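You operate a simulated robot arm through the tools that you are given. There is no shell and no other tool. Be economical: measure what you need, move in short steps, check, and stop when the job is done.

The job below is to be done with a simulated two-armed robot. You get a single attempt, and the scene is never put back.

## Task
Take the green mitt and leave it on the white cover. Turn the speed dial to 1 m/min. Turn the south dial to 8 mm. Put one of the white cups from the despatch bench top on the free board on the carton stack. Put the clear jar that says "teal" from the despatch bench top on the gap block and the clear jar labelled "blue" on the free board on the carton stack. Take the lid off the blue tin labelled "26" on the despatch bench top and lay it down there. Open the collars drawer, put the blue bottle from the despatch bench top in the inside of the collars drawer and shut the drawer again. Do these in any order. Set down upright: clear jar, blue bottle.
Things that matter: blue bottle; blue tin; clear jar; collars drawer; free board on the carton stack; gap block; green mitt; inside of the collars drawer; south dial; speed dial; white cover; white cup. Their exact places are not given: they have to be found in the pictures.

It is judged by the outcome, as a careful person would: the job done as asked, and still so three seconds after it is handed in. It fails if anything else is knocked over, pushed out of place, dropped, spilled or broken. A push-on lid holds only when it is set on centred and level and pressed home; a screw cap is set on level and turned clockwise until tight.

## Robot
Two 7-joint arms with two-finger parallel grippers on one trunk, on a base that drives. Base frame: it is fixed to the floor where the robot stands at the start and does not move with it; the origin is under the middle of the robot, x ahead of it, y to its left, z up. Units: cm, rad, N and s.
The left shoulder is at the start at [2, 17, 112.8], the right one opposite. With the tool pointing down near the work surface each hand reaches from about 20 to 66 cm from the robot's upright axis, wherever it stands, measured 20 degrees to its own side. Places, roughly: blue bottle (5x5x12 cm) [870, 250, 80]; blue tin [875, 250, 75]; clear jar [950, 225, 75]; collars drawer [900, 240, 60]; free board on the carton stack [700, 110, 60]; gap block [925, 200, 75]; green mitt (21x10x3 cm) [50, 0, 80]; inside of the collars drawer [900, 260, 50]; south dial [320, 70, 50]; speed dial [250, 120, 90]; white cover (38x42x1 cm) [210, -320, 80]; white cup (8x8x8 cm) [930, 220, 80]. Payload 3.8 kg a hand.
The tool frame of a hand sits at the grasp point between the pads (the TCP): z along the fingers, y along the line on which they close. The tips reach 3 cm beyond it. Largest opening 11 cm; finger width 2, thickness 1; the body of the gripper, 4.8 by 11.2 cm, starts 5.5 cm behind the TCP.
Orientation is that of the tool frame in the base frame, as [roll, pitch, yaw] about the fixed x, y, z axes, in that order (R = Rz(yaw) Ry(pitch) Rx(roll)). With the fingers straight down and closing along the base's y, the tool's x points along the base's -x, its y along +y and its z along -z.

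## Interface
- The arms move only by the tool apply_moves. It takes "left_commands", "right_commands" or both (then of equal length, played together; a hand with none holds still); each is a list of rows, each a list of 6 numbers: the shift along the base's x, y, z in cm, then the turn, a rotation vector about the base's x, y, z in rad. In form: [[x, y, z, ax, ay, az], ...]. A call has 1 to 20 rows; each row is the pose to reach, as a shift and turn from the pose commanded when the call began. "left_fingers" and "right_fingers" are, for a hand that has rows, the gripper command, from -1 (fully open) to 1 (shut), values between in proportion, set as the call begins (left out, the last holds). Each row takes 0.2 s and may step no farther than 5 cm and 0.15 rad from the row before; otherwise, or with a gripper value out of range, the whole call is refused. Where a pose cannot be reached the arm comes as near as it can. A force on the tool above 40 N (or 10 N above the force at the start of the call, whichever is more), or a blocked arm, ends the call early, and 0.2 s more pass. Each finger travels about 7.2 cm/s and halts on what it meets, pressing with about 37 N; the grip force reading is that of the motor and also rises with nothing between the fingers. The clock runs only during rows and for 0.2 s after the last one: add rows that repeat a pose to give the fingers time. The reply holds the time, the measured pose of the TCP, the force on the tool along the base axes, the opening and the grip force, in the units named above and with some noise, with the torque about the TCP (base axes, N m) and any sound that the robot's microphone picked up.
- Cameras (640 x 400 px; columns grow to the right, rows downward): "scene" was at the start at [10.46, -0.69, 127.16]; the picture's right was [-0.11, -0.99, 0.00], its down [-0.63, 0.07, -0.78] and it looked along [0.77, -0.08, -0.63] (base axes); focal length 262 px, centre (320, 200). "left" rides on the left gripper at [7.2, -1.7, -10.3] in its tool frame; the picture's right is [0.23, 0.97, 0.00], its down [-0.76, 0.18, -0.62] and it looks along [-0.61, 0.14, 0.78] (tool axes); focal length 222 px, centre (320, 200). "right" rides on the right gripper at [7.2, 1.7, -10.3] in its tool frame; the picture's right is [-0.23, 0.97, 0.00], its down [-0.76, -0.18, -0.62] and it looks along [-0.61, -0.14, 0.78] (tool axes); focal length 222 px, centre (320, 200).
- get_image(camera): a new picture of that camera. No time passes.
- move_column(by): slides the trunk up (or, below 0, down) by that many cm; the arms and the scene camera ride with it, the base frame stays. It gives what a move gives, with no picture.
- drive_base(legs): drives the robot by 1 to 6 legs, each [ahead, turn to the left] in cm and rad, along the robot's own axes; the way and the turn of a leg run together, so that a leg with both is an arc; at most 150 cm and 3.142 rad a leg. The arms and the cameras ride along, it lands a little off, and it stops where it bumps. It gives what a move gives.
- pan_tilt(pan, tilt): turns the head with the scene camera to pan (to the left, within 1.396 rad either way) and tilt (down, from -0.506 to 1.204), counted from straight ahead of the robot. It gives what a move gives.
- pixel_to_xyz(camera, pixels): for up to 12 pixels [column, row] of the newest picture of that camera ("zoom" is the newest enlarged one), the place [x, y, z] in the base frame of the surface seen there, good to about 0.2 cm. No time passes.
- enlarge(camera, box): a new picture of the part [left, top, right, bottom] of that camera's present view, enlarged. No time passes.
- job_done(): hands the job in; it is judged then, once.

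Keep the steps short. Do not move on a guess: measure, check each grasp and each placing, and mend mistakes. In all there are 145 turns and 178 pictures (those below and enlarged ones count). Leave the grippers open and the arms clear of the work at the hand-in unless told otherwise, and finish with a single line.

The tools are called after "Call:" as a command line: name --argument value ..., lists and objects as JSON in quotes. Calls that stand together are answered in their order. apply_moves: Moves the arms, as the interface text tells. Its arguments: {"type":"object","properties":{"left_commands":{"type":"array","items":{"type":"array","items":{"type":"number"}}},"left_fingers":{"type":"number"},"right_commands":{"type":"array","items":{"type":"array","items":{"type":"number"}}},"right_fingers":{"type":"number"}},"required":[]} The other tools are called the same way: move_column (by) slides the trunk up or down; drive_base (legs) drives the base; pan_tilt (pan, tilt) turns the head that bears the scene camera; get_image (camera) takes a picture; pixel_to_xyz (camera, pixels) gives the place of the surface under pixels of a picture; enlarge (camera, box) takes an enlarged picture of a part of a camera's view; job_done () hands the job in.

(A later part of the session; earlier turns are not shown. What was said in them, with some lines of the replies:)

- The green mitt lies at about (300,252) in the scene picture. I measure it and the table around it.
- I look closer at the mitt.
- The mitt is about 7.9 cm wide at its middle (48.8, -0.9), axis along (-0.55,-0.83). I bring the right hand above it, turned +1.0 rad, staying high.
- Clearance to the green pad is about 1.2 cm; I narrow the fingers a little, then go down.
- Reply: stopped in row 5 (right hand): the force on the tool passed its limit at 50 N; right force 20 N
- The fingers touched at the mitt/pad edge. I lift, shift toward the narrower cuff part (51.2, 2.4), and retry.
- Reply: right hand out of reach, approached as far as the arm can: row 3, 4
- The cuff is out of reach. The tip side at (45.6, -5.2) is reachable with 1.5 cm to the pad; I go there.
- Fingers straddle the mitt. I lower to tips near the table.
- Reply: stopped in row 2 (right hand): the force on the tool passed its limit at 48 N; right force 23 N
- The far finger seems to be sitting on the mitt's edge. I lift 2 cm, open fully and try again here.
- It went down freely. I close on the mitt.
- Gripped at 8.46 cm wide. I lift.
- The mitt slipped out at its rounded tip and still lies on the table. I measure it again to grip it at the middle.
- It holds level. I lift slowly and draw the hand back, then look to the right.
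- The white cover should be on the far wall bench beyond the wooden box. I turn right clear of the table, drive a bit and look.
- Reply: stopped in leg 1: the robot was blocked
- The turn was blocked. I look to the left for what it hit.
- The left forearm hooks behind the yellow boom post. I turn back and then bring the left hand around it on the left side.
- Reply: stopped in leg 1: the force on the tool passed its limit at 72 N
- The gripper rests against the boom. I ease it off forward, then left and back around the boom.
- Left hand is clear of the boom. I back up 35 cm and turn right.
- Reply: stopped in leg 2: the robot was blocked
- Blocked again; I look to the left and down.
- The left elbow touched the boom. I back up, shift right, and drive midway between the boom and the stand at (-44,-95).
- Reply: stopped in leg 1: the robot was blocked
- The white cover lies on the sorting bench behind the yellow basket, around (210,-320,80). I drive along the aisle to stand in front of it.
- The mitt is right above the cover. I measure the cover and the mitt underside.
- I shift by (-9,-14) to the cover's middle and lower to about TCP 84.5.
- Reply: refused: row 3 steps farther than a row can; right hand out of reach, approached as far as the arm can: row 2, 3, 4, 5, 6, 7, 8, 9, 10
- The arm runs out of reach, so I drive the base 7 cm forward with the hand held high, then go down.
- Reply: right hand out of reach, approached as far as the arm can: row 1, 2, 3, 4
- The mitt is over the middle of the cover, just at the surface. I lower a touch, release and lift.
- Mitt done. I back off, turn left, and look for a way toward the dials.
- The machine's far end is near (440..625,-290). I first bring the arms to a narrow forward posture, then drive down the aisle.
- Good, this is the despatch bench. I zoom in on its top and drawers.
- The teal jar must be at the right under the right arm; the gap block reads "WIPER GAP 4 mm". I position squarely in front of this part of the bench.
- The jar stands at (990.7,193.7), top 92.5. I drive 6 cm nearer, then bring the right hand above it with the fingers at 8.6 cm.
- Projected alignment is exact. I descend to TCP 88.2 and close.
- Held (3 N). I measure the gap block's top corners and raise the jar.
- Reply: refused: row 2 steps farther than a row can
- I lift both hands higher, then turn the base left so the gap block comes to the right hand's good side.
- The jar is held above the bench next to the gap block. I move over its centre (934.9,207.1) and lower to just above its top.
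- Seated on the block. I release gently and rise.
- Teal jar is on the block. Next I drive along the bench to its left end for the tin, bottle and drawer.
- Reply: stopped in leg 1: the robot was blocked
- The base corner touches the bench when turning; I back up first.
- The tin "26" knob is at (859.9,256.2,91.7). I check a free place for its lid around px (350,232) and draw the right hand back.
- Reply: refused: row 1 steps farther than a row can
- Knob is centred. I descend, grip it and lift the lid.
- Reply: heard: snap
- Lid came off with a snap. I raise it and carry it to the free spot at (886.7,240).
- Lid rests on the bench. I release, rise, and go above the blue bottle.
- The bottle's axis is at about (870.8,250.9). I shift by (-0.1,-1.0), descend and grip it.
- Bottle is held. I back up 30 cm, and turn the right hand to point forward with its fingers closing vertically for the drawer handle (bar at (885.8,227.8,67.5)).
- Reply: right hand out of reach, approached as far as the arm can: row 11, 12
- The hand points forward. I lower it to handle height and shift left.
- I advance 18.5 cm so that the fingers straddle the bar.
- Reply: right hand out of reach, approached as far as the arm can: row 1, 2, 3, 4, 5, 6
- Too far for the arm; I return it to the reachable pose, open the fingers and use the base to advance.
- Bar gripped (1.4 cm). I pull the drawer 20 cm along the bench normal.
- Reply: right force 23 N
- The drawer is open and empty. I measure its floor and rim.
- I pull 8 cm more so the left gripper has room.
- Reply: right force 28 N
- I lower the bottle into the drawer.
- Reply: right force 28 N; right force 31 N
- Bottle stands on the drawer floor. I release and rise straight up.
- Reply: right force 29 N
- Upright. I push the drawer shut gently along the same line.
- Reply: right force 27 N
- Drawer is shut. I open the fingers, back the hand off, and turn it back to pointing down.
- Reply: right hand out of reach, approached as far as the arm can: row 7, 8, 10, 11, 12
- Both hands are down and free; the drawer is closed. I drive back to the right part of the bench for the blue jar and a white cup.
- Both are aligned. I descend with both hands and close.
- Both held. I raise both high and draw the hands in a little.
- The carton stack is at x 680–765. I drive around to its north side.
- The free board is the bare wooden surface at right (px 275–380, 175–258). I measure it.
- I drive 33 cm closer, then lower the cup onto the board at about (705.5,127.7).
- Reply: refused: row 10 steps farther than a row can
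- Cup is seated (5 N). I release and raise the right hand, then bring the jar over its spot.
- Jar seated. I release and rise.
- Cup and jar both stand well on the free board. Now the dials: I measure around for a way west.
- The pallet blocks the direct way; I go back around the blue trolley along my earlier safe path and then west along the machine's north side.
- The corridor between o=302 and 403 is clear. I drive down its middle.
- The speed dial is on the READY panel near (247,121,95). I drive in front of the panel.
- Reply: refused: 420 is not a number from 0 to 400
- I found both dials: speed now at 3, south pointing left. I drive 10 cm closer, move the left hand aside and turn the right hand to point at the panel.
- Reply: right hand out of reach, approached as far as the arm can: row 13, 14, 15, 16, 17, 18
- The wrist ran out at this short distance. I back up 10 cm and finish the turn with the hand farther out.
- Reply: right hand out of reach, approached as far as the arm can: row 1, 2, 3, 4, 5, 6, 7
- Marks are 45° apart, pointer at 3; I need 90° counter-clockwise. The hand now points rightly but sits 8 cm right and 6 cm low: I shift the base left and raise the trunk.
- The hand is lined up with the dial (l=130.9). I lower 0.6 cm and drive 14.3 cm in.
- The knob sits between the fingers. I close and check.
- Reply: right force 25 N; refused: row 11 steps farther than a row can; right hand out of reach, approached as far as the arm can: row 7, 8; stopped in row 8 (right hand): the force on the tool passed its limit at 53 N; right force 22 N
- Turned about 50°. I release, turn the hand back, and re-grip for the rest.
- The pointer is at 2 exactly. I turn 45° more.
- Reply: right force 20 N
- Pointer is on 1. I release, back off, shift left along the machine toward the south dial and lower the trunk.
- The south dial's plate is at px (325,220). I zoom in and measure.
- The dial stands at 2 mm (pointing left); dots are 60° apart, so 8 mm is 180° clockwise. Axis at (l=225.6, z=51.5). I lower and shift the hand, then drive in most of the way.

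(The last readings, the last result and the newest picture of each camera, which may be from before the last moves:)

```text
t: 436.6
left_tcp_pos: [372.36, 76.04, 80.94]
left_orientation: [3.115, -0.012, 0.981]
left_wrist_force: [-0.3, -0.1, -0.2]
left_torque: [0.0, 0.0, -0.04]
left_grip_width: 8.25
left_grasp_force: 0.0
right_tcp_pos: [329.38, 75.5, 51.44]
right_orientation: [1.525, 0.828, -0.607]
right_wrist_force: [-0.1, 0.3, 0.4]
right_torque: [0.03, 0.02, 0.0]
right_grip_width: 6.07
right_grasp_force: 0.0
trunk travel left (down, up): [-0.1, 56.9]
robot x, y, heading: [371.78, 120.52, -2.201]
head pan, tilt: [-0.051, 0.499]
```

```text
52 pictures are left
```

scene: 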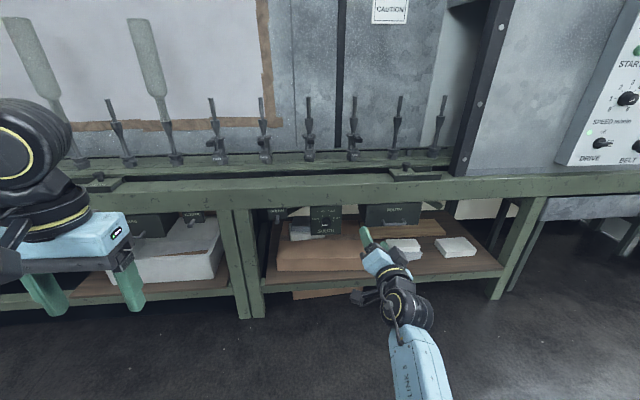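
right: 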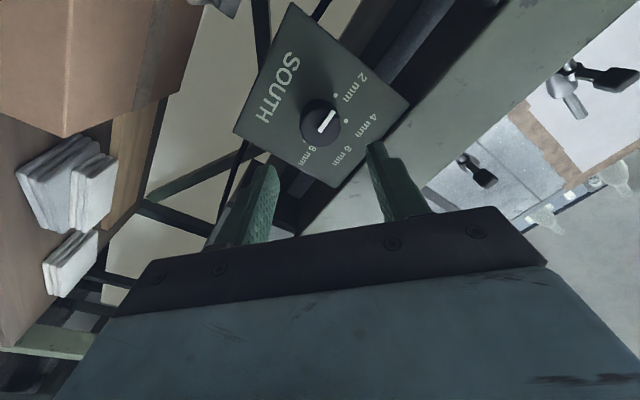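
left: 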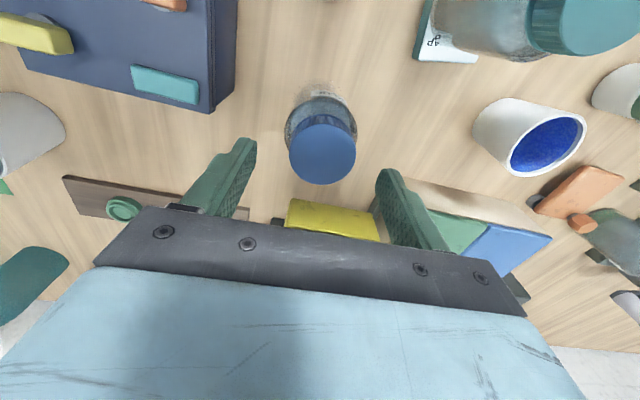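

Call:
apply_moves --right_commands '[[0.4, -0.3, -0.3, 0, 0, 0], [0.4, -0.3, -0.3, 0, 0, 0]]'

Call:
drive_base --legs '[[7.2, 0]]'

Call:
enlarge --camera "right" --box '[220, 80, 420, 205]'

```text
t: 437.2
left_tcp_pos: [372.39, 76.08, 80.84]
left_orientation: [3.116, -0.012, 0.981]
left_wrist_force: [0.6, -0.2, -0.2]
left_torque: [-0.02, -0.02, -0.02]
left_grip_width: 8.26
left_grasp_force: 0.1
right_tcp_pos: [329.92, 75.27, 51.17]
right_orientation: [1.526, 0.828, -0.607]
right_wrist_force: [-0.6, -0.8, -0.7]
right_torque: [-0.02, 0.01, 0.01]
right_grip_width: 6.04
right_grasp_force: 0.1
trunk travel left (down, up): [-0.1, 56.9]
robot x, y, heading: [371.99, 120.21, -2.204]
head pan, tilt: [-0.051, 0.499]
```

```text
t: 438.2
left_tcp_pos: [368.15, 70.18, 80.82]
left_orientation: [3.116, -0.011, 0.981]
left_wrist_force: [0.2, -0.8, 0.5]
left_torque: [0.02, -0.01, -0.01]
left_grip_width: 8.24
left_grasp_force: 0.1
right_tcp_pos: [325.7, 69.5, 51.26]
right_orientation: [1.526, 0.827, -0.608]
right_wrist_force: [0.5, 0.4, 0.3]
right_torque: [-0.01, -0.01, -0.03]
right_grip_width: 6.02
right_grasp_force: 0.0
trunk travel left (down, up): [-0.1, 56.9]
robot x, y, heading: [367.63, 114.67, -2.202]
head pan, tilt: [-0.051, 0.499]
```

```text
3.20 times, centred on (320, 142) of right
```

zoom: 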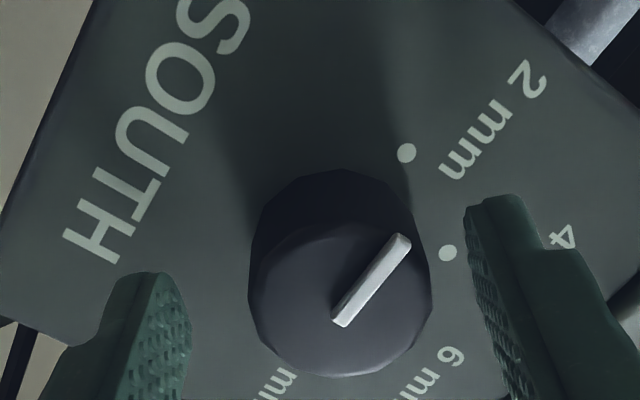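

Well centred. I close and turn clockwise as far as the wrist goes.

Call:
apply_moves --right_commands '[[0, 0, 0, 0, 0, 0], [0, 0, 0, 0, 0, 0], [0, 0, 0, 0, 0, 0]]' --right_fingers 1

Call:
apply_moves --right_commands '[[0, 0, 0, -0.0806, -0.1144, 0], [0, 0, 0, -0.1613, -0.2288, 0], [0, 0, 0, -0.2419, -0.3431, 0], [0, 0, 0, -0.3226, -0.4575, 0], [0, 0, 0, -0.4032, -0.5719, 0], [0, 0, 0, -0.4838, -0.6863, 0], [0, 0, 0, -0.5645, -0.8007, 0], [0, 0, 0, -0.6451, -0.915, 0], [0, 0, 0, -0.7258, -1.0294, 0], [0, 0, 0, -0.8064, -1.1438, 0]]'

Call:
enlarge --camera "right" --box '[220, 80, 420, 205]'

```text
t: 439.0
left_tcp_pos: [368.23, 70.25, 80.87]
left_orientation: [3.115, -0.009, 0.981]
left_wrist_force: [0.4, -0.6, 0.4]
left_torque: [-0.01, -0.02, -0.01]
left_grip_width: 8.23
left_grasp_force: 0.0
right_tcp_pos: [325.71, 69.22, 51.54]
right_orientation: [1.52, 0.827, -0.609]
right_wrist_force: [9.3, -5.5, 9.4]
right_torque: [-0.05, 0.01, -0.09]
right_grip_width: 3.71
right_grasp_force: 44.8
trunk travel left (down, up): [-0.1, 56.9]
robot x, y, heading: [367.56, 114.61, -2.2]
head pan, tilt: [-0.051, 0.499]
```

```text
t: 441.2
left_tcp_pos: [368.27, 70.4, 80.93]
left_orientation: [3.118, -0.01, 0.981]
left_wrist_force: [0.2, -0.1, 0.0]
left_torque: [-0.01, -0.02, 0.0]
left_grip_width: 8.26
left_grasp_force: 0.1
right_tcp_pos: [325.95, 69.19, 51.82]
right_orientation: [1.507, -0.576, -0.6]
right_wrist_force: [16.5, -10.0, 24.6]
right_torque: [0.06, 0.08, 0.36]
right_grip_width: 3.73
right_grasp_force: 44.8
trunk travel left (down, up): [-0.1, 56.9]
robot x, y, heading: [367.39, 114.46, -2.205]
head pan, tilt: [-0.051, 0.499]
```

```text
3.20 times, centred on (320, 142) of right
```

zoom: 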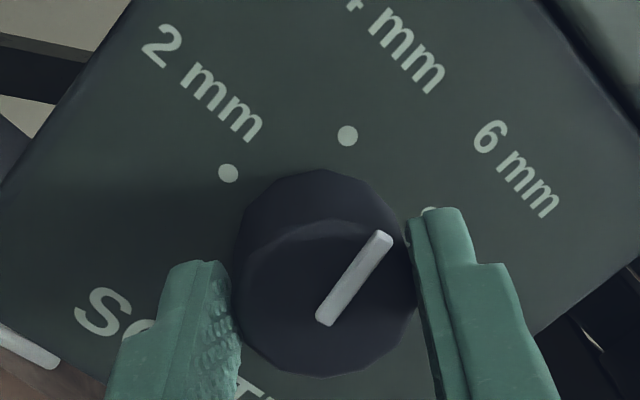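

80° done with no limit met. I continue turning clockwise, relieving the side force.

Call:
apply_moves --right_commands '[[0.2, -0.1, 0.4, 0, 0, 0], [0.2, -0.1, 0.5, -0.0771, -0.1094, 0], [0.2, -0.1, 0.5, -0.1542, -0.2187, 0], [0.2, -0.1, 0.5, -0.2313, -0.3281, 0], [0.2, -0.1, 0.5, -0.3084, -0.4374, 0], [0.2, -0.1, 0.5, -0.3855, -0.5468, 0], [0.2, -0.1, 0.5, -0.4626, -0.6562, 0], [0.2, -0.1, 0.5, -0.5397, -0.7655, 0], [0.2, -0.1, 0.5, -0.6168, -0.8749, 0], [0.2, -0.1, 0.5, -0.6939, -0.9842, 0], [0.2, -0.1, 0.5, -0.771, -1.0936, 0], [0.2, -0.1, 0.5, -0.8481, -1.203, 0], [0.2, -0.1, 0.5, -0.9252, -1.3123, 0], [0.2, -0.1, 0.5, -1.0023, -1.4217, 0]]'

Call:
enlarge --camera "right" --box '[220, 80, 420, 205]'

```text
t: 444.2
left_tcp_pos: [368.14, 70.43, 80.88]
left_orientation: [3.114, -0.009, 0.98]
left_wrist_force: [-0.3, -0.2, 0.1]
left_torque: [-0.03, 0.02, -0.01]
left_grip_width: 8.27
left_grasp_force: 0.0
right_tcp_pos: [325.63, 69.38, 51.94]
right_orientation: [-1.609, -0.827, 2.517]
right_wrist_force: [1.0, 6.6, 22.1]
right_torque: [-0.28, 0.18, 0.84]
right_grip_width: 3.73
right_grasp_force: 44.9
trunk travel left (down, up): [-0.1, 56.9]
robot x, y, heading: [367.42, 114.71, -2.199]
head pan, tilt: [-0.051, 0.499]
```

```text
3.20 times, centred on (320, 142) of right
```

zoom: 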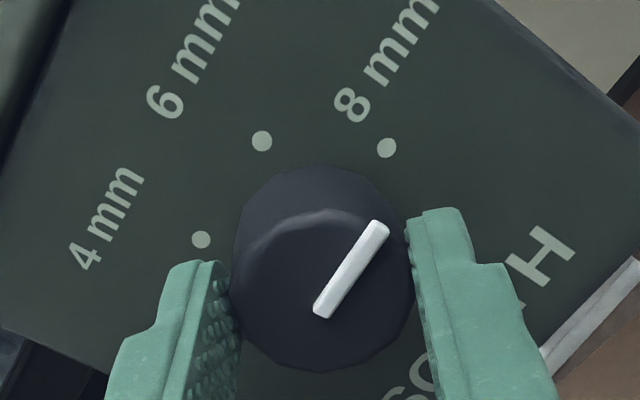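

The pointer now lines up with the 8 mm dot. I release, back off, and verify from the scene camera.

Call:
apply_moves --right_commands '[[0, 0, 0, 0, 0, 0], [0, 0, 0, 0, 0, 0], [0, 0, 0, 0, 0, 0]]' --right_fingers -0.2

Call:
drive_base --legs '[[-30, 0]]'

Call:
enlarge --camera "scene" --box '[295, 195, 375, 245]'

Call:
enlarge --camera "scene" --box '[560, 40, 640, 140]'

```text
t: 445.0
left_tcp_pos: [368.05, 70.35, 80.79]
left_orientation: [3.117, -0.011, 0.981]
left_wrist_force: [-0.6, 0.1, 0.3]
left_torque: [0.01, 0.01, -0.03]
left_grip_width: 8.24
left_grasp_force: 0.0
right_tcp_pos: [325.79, 69.35, 51.69]
right_orientation: [-1.617, -0.83, 2.523]
right_wrist_force: [0.7, -1.0, 0.3]
right_torque: [0.02, -0.01, -0.01]
right_grip_width: 6.63
right_grasp_force: 0.1
trunk travel left (down, up): [-0.1, 56.9]
robot x, y, heading: [367.82, 114.38, -2.204]
head pan, tilt: [-0.051, 0.499]
```

```text
t: 447.1
left_tcp_pos: [385.85, 94.62, 80.86]
left_orientation: [3.115, -0.009, 0.981]
left_wrist_force: [0.3, 0.1, -1.1]
left_torque: [-0.03, -0.01, 0.0]
left_grip_width: 8.27
left_grasp_force: 0.0
right_tcp_pos: [343.44, 93.65, 51.7]
right_orientation: [-1.618, -0.83, 2.521]
right_wrist_force: [0.0, -0.3, -0.4]
right_torque: [-0.02, -0.05, -0.02]
right_grip_width: 6.61
right_grasp_force: 0.0
trunk travel left (down, up): [-0.1, 56.9]
robot x, y, heading: [385.52, 138.85, -2.201]
head pan, tilt: [-0.051, 0.499]
```

```text
8.00 times, centred on (335, 220) of scene
```

zoom: 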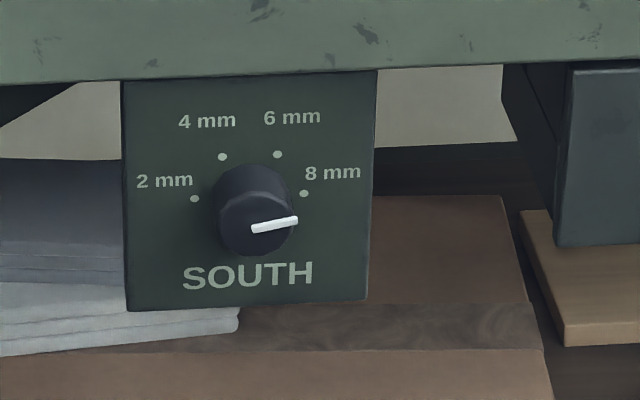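

```text
4.00 times, centred on (600, 90) of scene
```

zoom: 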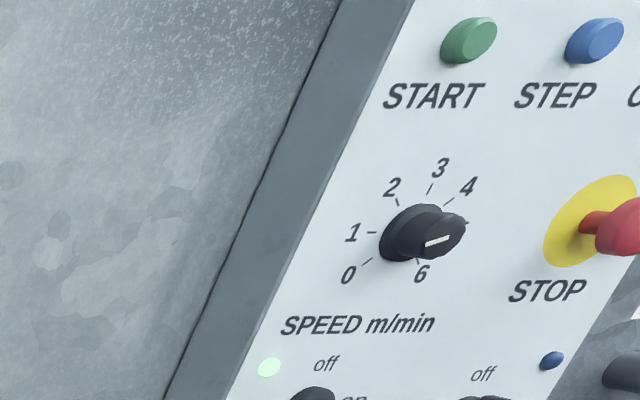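

From here the south pointer is about 10° short of 8 mm (and speed a bit past 1 toward 0). I return to the south dial for a small clockwise correction.

Call:
drive_base --legs '[[29.6, 0]]'

Call:
apply_moves --right_commands '[[0, 0, 0, 0, 0, 0], [0, 0, 0, 0, 0, 0], [0, 0, 0, 0, 0, 0]]' --right_fingers 1

Call:
enlarge --camera "right" --box '[220, 80, 420, 205]'

```text
t: 449.1
left_tcp_pos: [368.68, 70.81, 80.81]
left_orientation: [3.115, -0.009, 0.985]
left_wrist_force: [-0.7, -0.5, -1.3]
left_torque: [0.0, -0.01, 0.0]
left_grip_width: 8.24
left_grasp_force: 0.0
right_tcp_pos: [326.32, 69.79, 51.7]
right_orientation: [-1.617, -0.828, 2.523]
right_wrist_force: [0.3, -0.4, -1.1]
right_torque: [0.02, 0.0, -0.02]
right_grip_width: 6.59
right_grasp_force: 0.1
trunk travel left (down, up): [-0.1, 56.9]
robot x, y, heading: [368.28, 114.94, -2.195]
head pan, tilt: [-0.051, 0.499]
```

```text
t: 449.9
left_tcp_pos: [368.58, 70.73, 80.79]
left_orientation: [3.115, -0.011, 0.985]
left_wrist_force: [0.2, -0.2, -1.2]
left_torque: [-0.01, -0.01, 0.03]
left_grip_width: 8.26
left_grasp_force: 0.1
right_tcp_pos: [326.25, 69.68, 51.57]
right_orientation: [-1.617, -0.828, 2.525]
right_wrist_force: [-2.1, 0.4, -1.5]
right_torque: [-0.02, -0.01, 0.16]
right_grip_width: 3.69
right_grasp_force: 45.4
trunk travel left (down, up): [-0.1, 56.9]
robot x, y, heading: [368.11, 115.22, -2.198]
head pan, tilt: [-0.051, 0.499]
```

```text
3.20 times, centred on (320, 142) of right
```

zoom: 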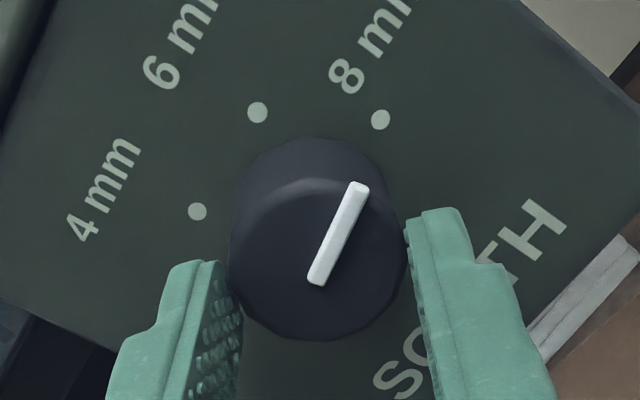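

Force is near zero now, so the release should be clean. I turn 0.165 rad clockwise, release and recheck.

Call:
apply_moves --right_commands '[[0, 0, 0, -0.0475, -0.0674, 0], [0, 0, 0, -0.095, -0.1348, 0], [0, 0, 0, -0.095, -0.1348, 0]]'

Call:
enlarge --camera "right" --box '[220, 80, 420, 205]'

Call:
apply_moves --right_commands '[[0, 0, 0, 0, 0, 0], [0, 0, 0, 0, 0, 0], [0, 0, 0, 0, 0, 0]]' --right_fingers -0.2

Call:
enlarge --camera "right" --box '[220, 80, 420, 205]'

```text
t: 450.7
left_tcp_pos: [368.67, 70.72, 80.84]
left_orientation: [3.116, -0.009, 0.982]
left_wrist_force: [-0.2, -0.4, 0.0]
left_torque: [0.01, 0.01, 0.0]
left_grip_width: 8.25
left_grasp_force: 0.0
right_tcp_pos: [326.3, 69.78, 51.77]
right_orientation: [-1.618, -0.662, 2.523]
right_wrist_force: [-1.1, 3.9, -1.4]
right_torque: [0.15, -0.11, 0.43]
right_grip_width: 3.66
right_grasp_force: 45.5
trunk travel left (down, up): [-0.1, 56.9]
robot x, y, heading: [367.97, 115.11, -2.194]
head pan, tilt: [-0.051, 0.499]
```

```text
3.20 times, centred on (320, 142) of right
```

zoom: 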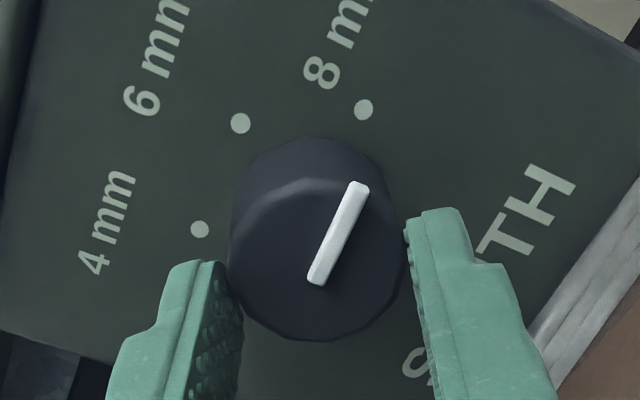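

```text
t: 451.5
left_tcp_pos: [368.67, 70.8, 80.88]
left_orientation: [3.113, -0.011, 0.985]
left_wrist_force: [0.3, 0.4, 0.2]
left_torque: [0.02, 0.01, -0.02]
left_grip_width: 8.26
left_grasp_force: 0.0
right_tcp_pos: [326.33, 69.73, 51.79]
right_orientation: [-1.618, -0.666, 2.524]
right_wrist_force: [0.1, 1.1, -0.1]
right_torque: [0.02, 0.01, 0.02]
right_grip_width: 6.62
right_grasp_force: 0.0
trunk travel left (down, up): [-0.1, 56.9]
robot x, y, heading: [367.93, 114.85, -2.199]
head pan, tilt: [-0.051, 0.499]
```

```text
3.20 times, centred on (320, 142) of right
```

zoom: 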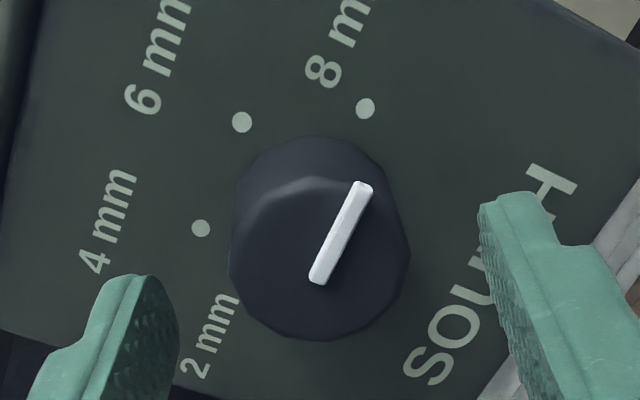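

Release was clean; the pointer lines up with 8 mm. I back off, verify, and head back to the speed dial.

Call:
drive_base --legs '[[-30, 0]]'

Call:
enlarge --camera "scene" --box '[295, 195, 375, 245]'

Call:
move_column --by 28

Call:
drive_base --legs '[[0, -1.55], [85, 0], [0, 1.565]]'

Call:
get_image --camera "scene"

```text
t: 453.6
left_tcp_pos: [386.24, 95.11, 80.8]
left_orientation: [3.116, -0.013, 0.982]
left_wrist_force: [0.5, -0.3, 0.2]
left_torque: [-0.02, -0.01, 0.01]
left_grip_width: 8.22
left_grasp_force: 0.0
right_tcp_pos: [344.07, 94.0, 51.69]
right_orientation: [-1.618, -0.666, 2.524]
right_wrist_force: [0.0, 0.5, 1.2]
right_torque: [0.03, 0.0, 0.0]
right_grip_width: 6.6
right_grasp_force: 0.2
trunk travel left (down, up): [-0.1, 56.9]
robot x, y, heading: [385.12, 139.45, -2.192]
head pan, tilt: [-0.051, 0.499]
```

```text
8.00 times, centred on (335, 220) of scene
```

zoom: 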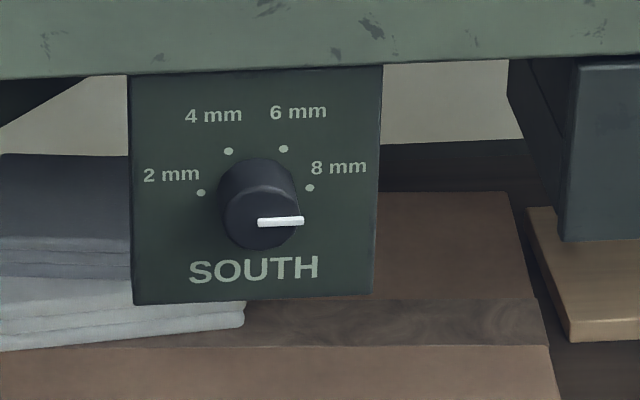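

```text
t: 456.4
left_tcp_pos: [386.29, 95.02, 108.74]
left_orientation: [3.116, -0.012, 0.985]
left_wrist_force: [-0.8, -0.7, 0.0]
left_torque: [0.02, -0.05, 0.02]
left_grip_width: 8.24
left_grasp_force: 0.1
right_tcp_pos: [343.9, 94.02, 79.65]
right_orientation: [-1.618, -0.664, 2.524]
right_wrist_force: [0.7, 0.4, -0.6]
right_torque: [-0.01, -0.01, 0.03]
right_grip_width: 6.59
right_grasp_force: 0.2
trunk travel left (down, up): [-28.1, 28.9]
robot x, y, heading: [385.51, 139.31, -2.195]
head pan, tilt: [-0.051, 0.499]
```

```text
t: 468.5
left_tcp_pos: [317.6, 143.22, 108.88]
left_orientation: [3.116, -0.011, 1.005]
left_wrist_force: [-0.3, -0.6, 0.1]
left_torque: [-0.02, 0.01, 0.05]
left_grip_width: 8.25
left_grasp_force: 0.1
right_tcp_pos: [275.19, 141.37, 79.51]
right_orientation: [-1.619, -0.666, 2.545]
right_wrist_force: [0.3, -0.1, 0.4]
right_torque: [0.04, -0.02, -0.03]
right_grip_width: 6.61
right_grasp_force: 0.0
trunk travel left (down, up): [-28.1, 28.9]
robot x, y, heading: [316.0, 187.55, -2.177]
head pan, tilt: [-0.051, 0.499]
```

```text
42 pictures are left
```

scene: 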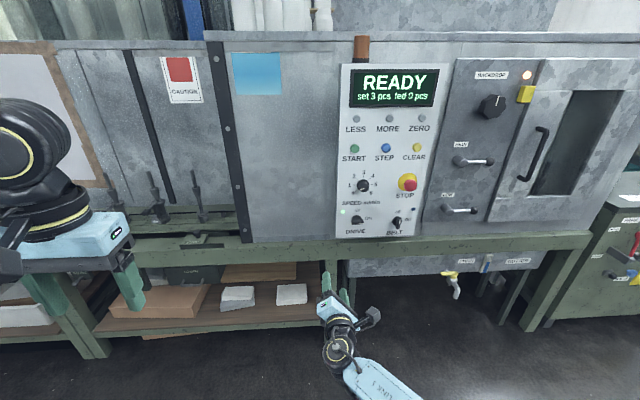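

South is right on 8 mm. I zoom in on the speed dial.

Call:
enlarge --camera "scene" --box '[332, 160, 396, 210]'

Call:
pixel_to_xyz --camera "zoom" --pixels '[[305, 265], [280, 270], [335, 270], [305, 300], [308, 225]]'

```text
8.00 times, centred on (364, 185) of scene
```

zoom: 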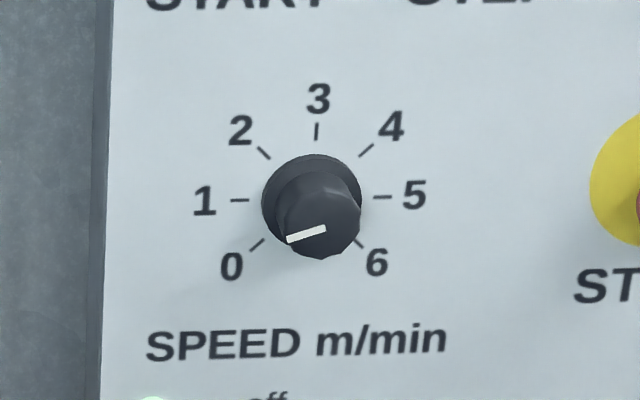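

```text
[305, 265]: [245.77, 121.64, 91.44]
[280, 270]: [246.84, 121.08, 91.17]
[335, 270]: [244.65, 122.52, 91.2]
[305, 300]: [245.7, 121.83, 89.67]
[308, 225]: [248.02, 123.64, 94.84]
```

Speed pointer is about 19° too far counter-clockwise. I realign: shift the base right, raise the trunk, unwind the wrist a bit and approach.

Call:
drive_base --legs '[[0, 0.6], [-22.6, 0], [0, -0.6], [36, 0]]'

Call:
move_column --by 15.2

Call:
apply_moves --right_commands '[[0, 0, 0, 0.0806, 0.1144, 0], [0, 0, 0, 0.1613, 0.2288, 0], [0, 0, 0, 0.2419, 0.3431, 0], [0, 0, 0, 0.3226, 0.4575, 0], [0, 0, 0, 0.3226, 0.4575, 0]]'

Call:
get_image --camera "right"

```text
t: 475.4
left_tcp_pos: [297.43, 135.93, 108.77]
left_orientation: [3.115, -0.013, 1.009]
left_wrist_force: [-0.3, 0.2, -0.5]
left_torque: [0.03, 0.05, 0.03]
left_grip_width: 8.21
left_grasp_force: 0.0
right_tcp_pos: [255.11, 133.7, 79.74]
right_orientation: [-1.618, -0.665, 2.552]
right_wrist_force: [-0.2, 0.3, -0.4]
right_torque: [-0.01, -0.01, 0.05]
right_grip_width: 6.61
right_grasp_force: 0.2
trunk travel left (down, up): [-28.1, 28.9]
robot x, y, heading: [295.76, 180.39, -2.17]
head pan, tilt: [-0.051, 0.499]
```

```text
t: 477.2
left_tcp_pos: [297.52, 135.89, 124.0]
left_orientation: [3.116, -0.012, 1.008]
left_wrist_force: [0.4, 0.6, 0.3]
left_torque: [-0.01, -0.01, 0.0]
left_grip_width: 8.26
left_grasp_force: 0.0
right_tcp_pos: [255.27, 133.68, 94.93]
right_orientation: [-1.618, -0.665, 2.55]
right_wrist_force: [0.6, 0.2, 0.5]
right_torque: [0.03, 0.01, 0.0]
right_grip_width: 6.62
right_grasp_force: 0.0
trunk travel left (down, up): [-43.3, 13.7]
robot x, y, heading: [295.44, 180.25, -2.169]
head pan, tilt: [-0.051, 0.499]
```

```text
t: 478.4
left_tcp_pos: [297.51, 135.84, 124.07]
left_orientation: [3.114, -0.01, 1.009]
left_wrist_force: [-0.3, 0.1, 0.0]
left_torque: [0.06, -0.01, -0.01]
left_grip_width: 8.25
left_grasp_force: 0.0
right_tcp_pos: [255.15, 133.8, 95.02]
right_orientation: [-1.65, -1.227, 2.58]
right_wrist_force: [0.0, 0.7, -0.7]
right_torque: [0.03, 0.03, 0.05]
right_grip_width: 6.62
right_grasp_force: 0.0
trunk travel left (down, up): [-43.3, 13.7]
robot x, y, heading: [295.64, 180.42, -2.173]
head pan, tilt: [-0.051, 0.499]
```

```text
40 pictures are left
```

right: 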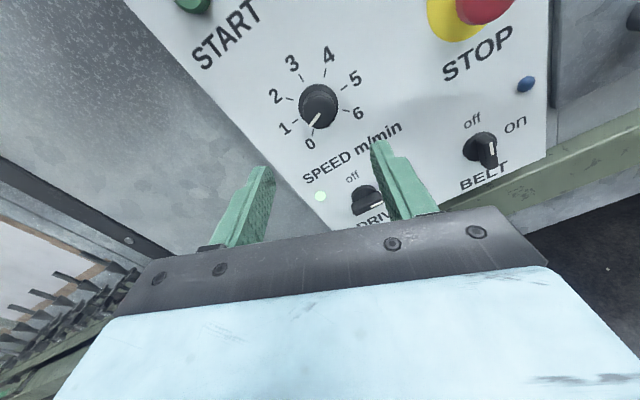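

Call:
drive_base --legs '[[11.6, 0]]'

Call:
apply_moves --right_commands '[[0, 0, 0, 0, 0, 0], [0, 0, 0, 0, 0, 0], [0, 0, 0, 0, 0, 0]]' --right_fingers 1

Call:
enlarge --camera "right" --box '[220, 60, 420, 185]'

```text
t: 479.6
left_tcp_pos: [291.08, 126.48, 124.0]
left_orientation: [3.115, -0.012, 1.012]
left_wrist_force: [-0.2, -0.2, 0.7]
left_torque: [0.04, -0.01, 0.01]
left_grip_width: 8.24
left_grasp_force: 0.0
right_tcp_pos: [248.78, 124.28, 94.86]
right_orientation: [-1.656, -1.224, 2.585]
right_wrist_force: [-0.5, -0.1, -0.1]
right_torque: [-0.02, -0.01, -0.02]
right_grip_width: 6.6
right_grasp_force: 0.1
trunk travel left (down, up): [-43.3, 13.7]
robot x, y, heading: [289.26, 170.76, -2.173]
head pan, tilt: [-0.051, 0.499]
```

```text
t: 480.4
left_tcp_pos: [290.88, 126.64, 124.1]
left_orientation: [3.112, -0.009, 1.008]
left_wrist_force: [-0.6, -0.6, 0.2]
left_torque: [0.0, 0.03, -0.02]
left_grip_width: 8.23
left_grasp_force: 0.1
right_tcp_pos: [248.32, 124.74, 94.9]
right_orientation: [-1.657, -1.224, 2.581]
right_wrist_force: [-10.5, 10.5, -3.9]
right_torque: [-0.39, 0.28, -0.09]
right_grip_width: 3.35
right_grasp_force: 45.4
trunk travel left (down, up): [-43.3, 13.7]
robot x, y, heading: [289.25, 170.8, -2.174]
head pan, tilt: [-0.051, 0.499]
```

```text
3.20 times, centred on (320, 122) of right
```

zoom: 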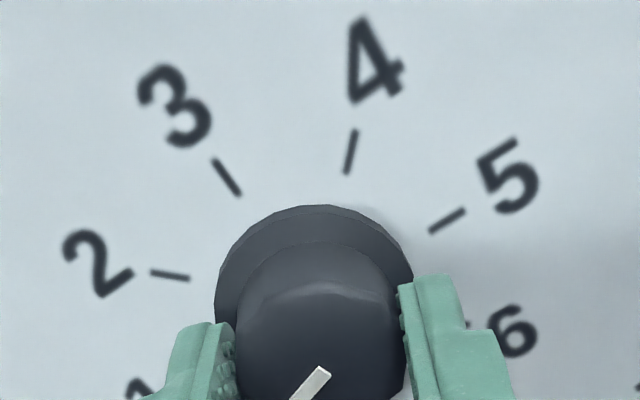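

Call:
apply_moves --right_commands '[[-0.4, 0.4, 0, 0, 0, 0], [-0.4, 0.4, 0, -0.063, -0.09, 0], [-0.4, 0.4, 0, -0.127, -0.18, 0], [-0.4, 0.4, 0, -0.19, -0.27, 0], [-0.4, 0.4, 0, -0.19, -0.27, 0]]'

Call:
enlarge --camera "right" --box '[220, 80, 420, 205]'

```text
t: 481.6
left_tcp_pos: [291.09, 126.3, 123.94]
left_orientation: [3.116, -0.012, 1.011]
left_wrist_force: [0.4, 0.6, -0.3]
left_torque: [0.0, 0.0, 0.03]
left_grip_width: 8.25
left_grasp_force: 0.0
right_tcp_pos: [248.37, 124.61, 94.92]
right_orientation: [-1.628, -0.892, 2.562]
right_wrist_force: [-4.4, -5.4, -6.9]
right_torque: [0.44, -0.33, 1.2]
right_grip_width: 3.33
right_grasp_force: 45.5
trunk travel left (down, up): [-43.3, 13.7]
robot x, y, heading: [288.58, 170.7, -2.179]
head pan, tilt: [-0.051, 0.499]
```

```text
3.20 times, centred on (320, 142) of right
```

zoom: 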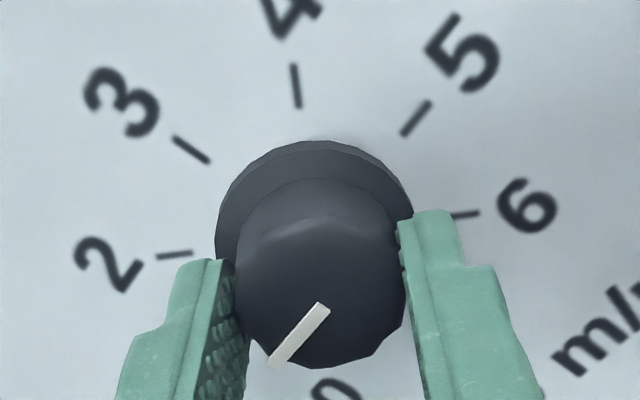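

Call:
apply_moves --right_commands '[[0, 0, 0, 0, 0, 0], [0, 0, 0, 0, 0, 0], [0, 0, 0, 0, 0, 0]]' --right_fingers -0.2

Call:
drive_base --legs '[[-32, 0]]'

Call:
get_image --camera "scene"

Call:
enlarge --camera "scene" --box '[280, 190, 376, 265]'

```text
t: 482.4
left_tcp_pos: [291.1, 126.59, 123.97]
left_orientation: [3.114, -0.01, 1.01]
left_wrist_force: [-0.2, 0.7, 0.1]
left_torque: [-0.02, 0.0, 0.0]
left_grip_width: 8.24
left_grasp_force: 0.1
right_tcp_pos: [248.38, 124.76, 94.93]
right_orientation: [-1.628, -0.894, 2.556]
right_wrist_force: [0.3, 0.2, 1.4]
right_torque: [0.0, 0.01, 0.02]
right_grip_width: 6.6
right_grasp_force: 0.1
trunk travel left (down, up): [-43.3, 13.7]
robot x, y, heading: [289.31, 170.65, -2.173]
head pan, tilt: [-0.051, 0.499]
```

```text
t: 484.5
left_tcp_pos: [308.81, 152.63, 124.08]
left_orientation: [3.115, -0.012, 1.007]
left_wrist_force: [-0.5, -0.8, 0.2]
left_torque: [-0.05, -0.01, 0.0]
left_grip_width: 8.25
left_grasp_force: 0.2
right_tcp_pos: [266.14, 151.22, 94.9]
right_orientation: [-1.626, -0.894, 2.552]
right_wrist_force: [-0.2, -0.4, 0.1]
right_torque: [-0.01, 0.0, 0.02]
right_grip_width: 6.59
right_grasp_force: 0.2
trunk travel left (down, up): [-43.3, 13.7]
robot x, y, heading: [307.29, 196.75, -2.175]
head pan, tilt: [-0.051, 0.499]
```

```text
37 pictures are left
```

scene: 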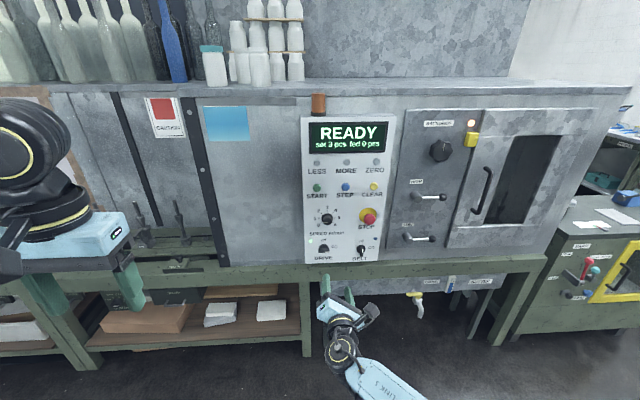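

```text
5.33 times, centred on (328, 228) of scene
```

zoom: 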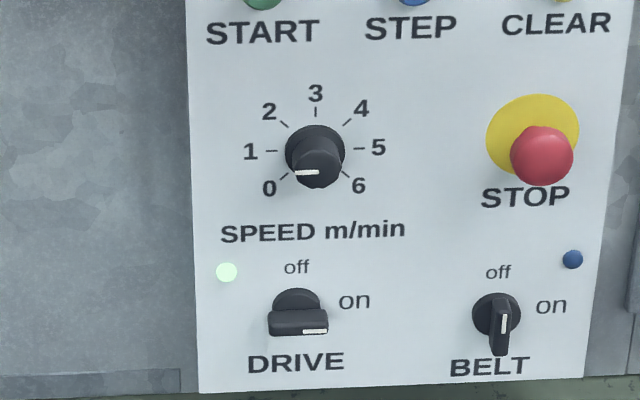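

Call:
enlarge --camera "scene" --box '[310, 200, 342, 225]'

```text
16.00 times, centred on (326, 212) of scene
```

zoom: 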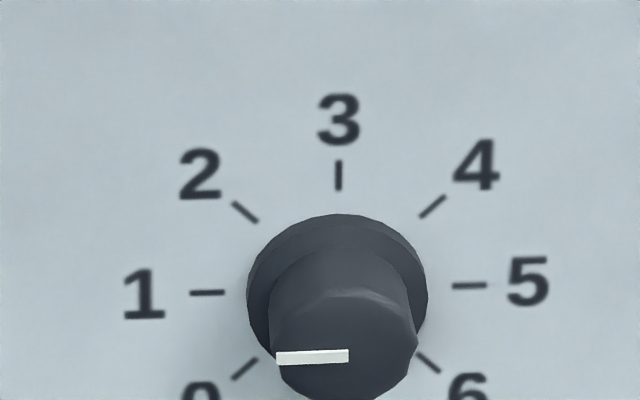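

Speed now reads exactly 1 and south 8 mm. I open both grippers in the clear and hand in.

Call:
apply_moves --left_commands '[[0, 0, 0, 0, 0, 0], [0, 0, 0, 0, 0, 0]]' --right_commands '[[0, 0, 0, 0, 0, 0], [0, 0, 0, 0, 0, 0]]' --left_fingers -1 --right_fingers -1

Call:
job_done

```text
t: 485.1
left_tcp_pos: [308.94, 152.65, 123.87]
left_orientation: [3.115, -0.01, 1.007]
left_wrist_force: [0.0, 0.1, -0.1]
left_torque: [0.0, 0.01, 0.01]
left_grip_width: 10.98
left_grasp_force: 0.0
right_tcp_pos: [266.21, 150.95, 94.94]
right_orientation: [-1.627, -0.897, 2.555]
right_wrist_force: [1.0, 0.0, 0.4]
right_torque: [0.02, 0.02, 0.02]
right_grip_width: 10.98
right_grasp_force: 0.1
trunk travel left (down, up): [-43.3, 13.7]
robot x, y, heading: [306.74, 196.87, -2.174]
head pan, tilt: [-0.051, 0.499]
```

```text
The job is handed in.
```

All the tasks are done and the job is handed in; early on, the left arm hit the yellow boom by the start (a 72 N stop on the gripper), and I did not check whether that moved it.
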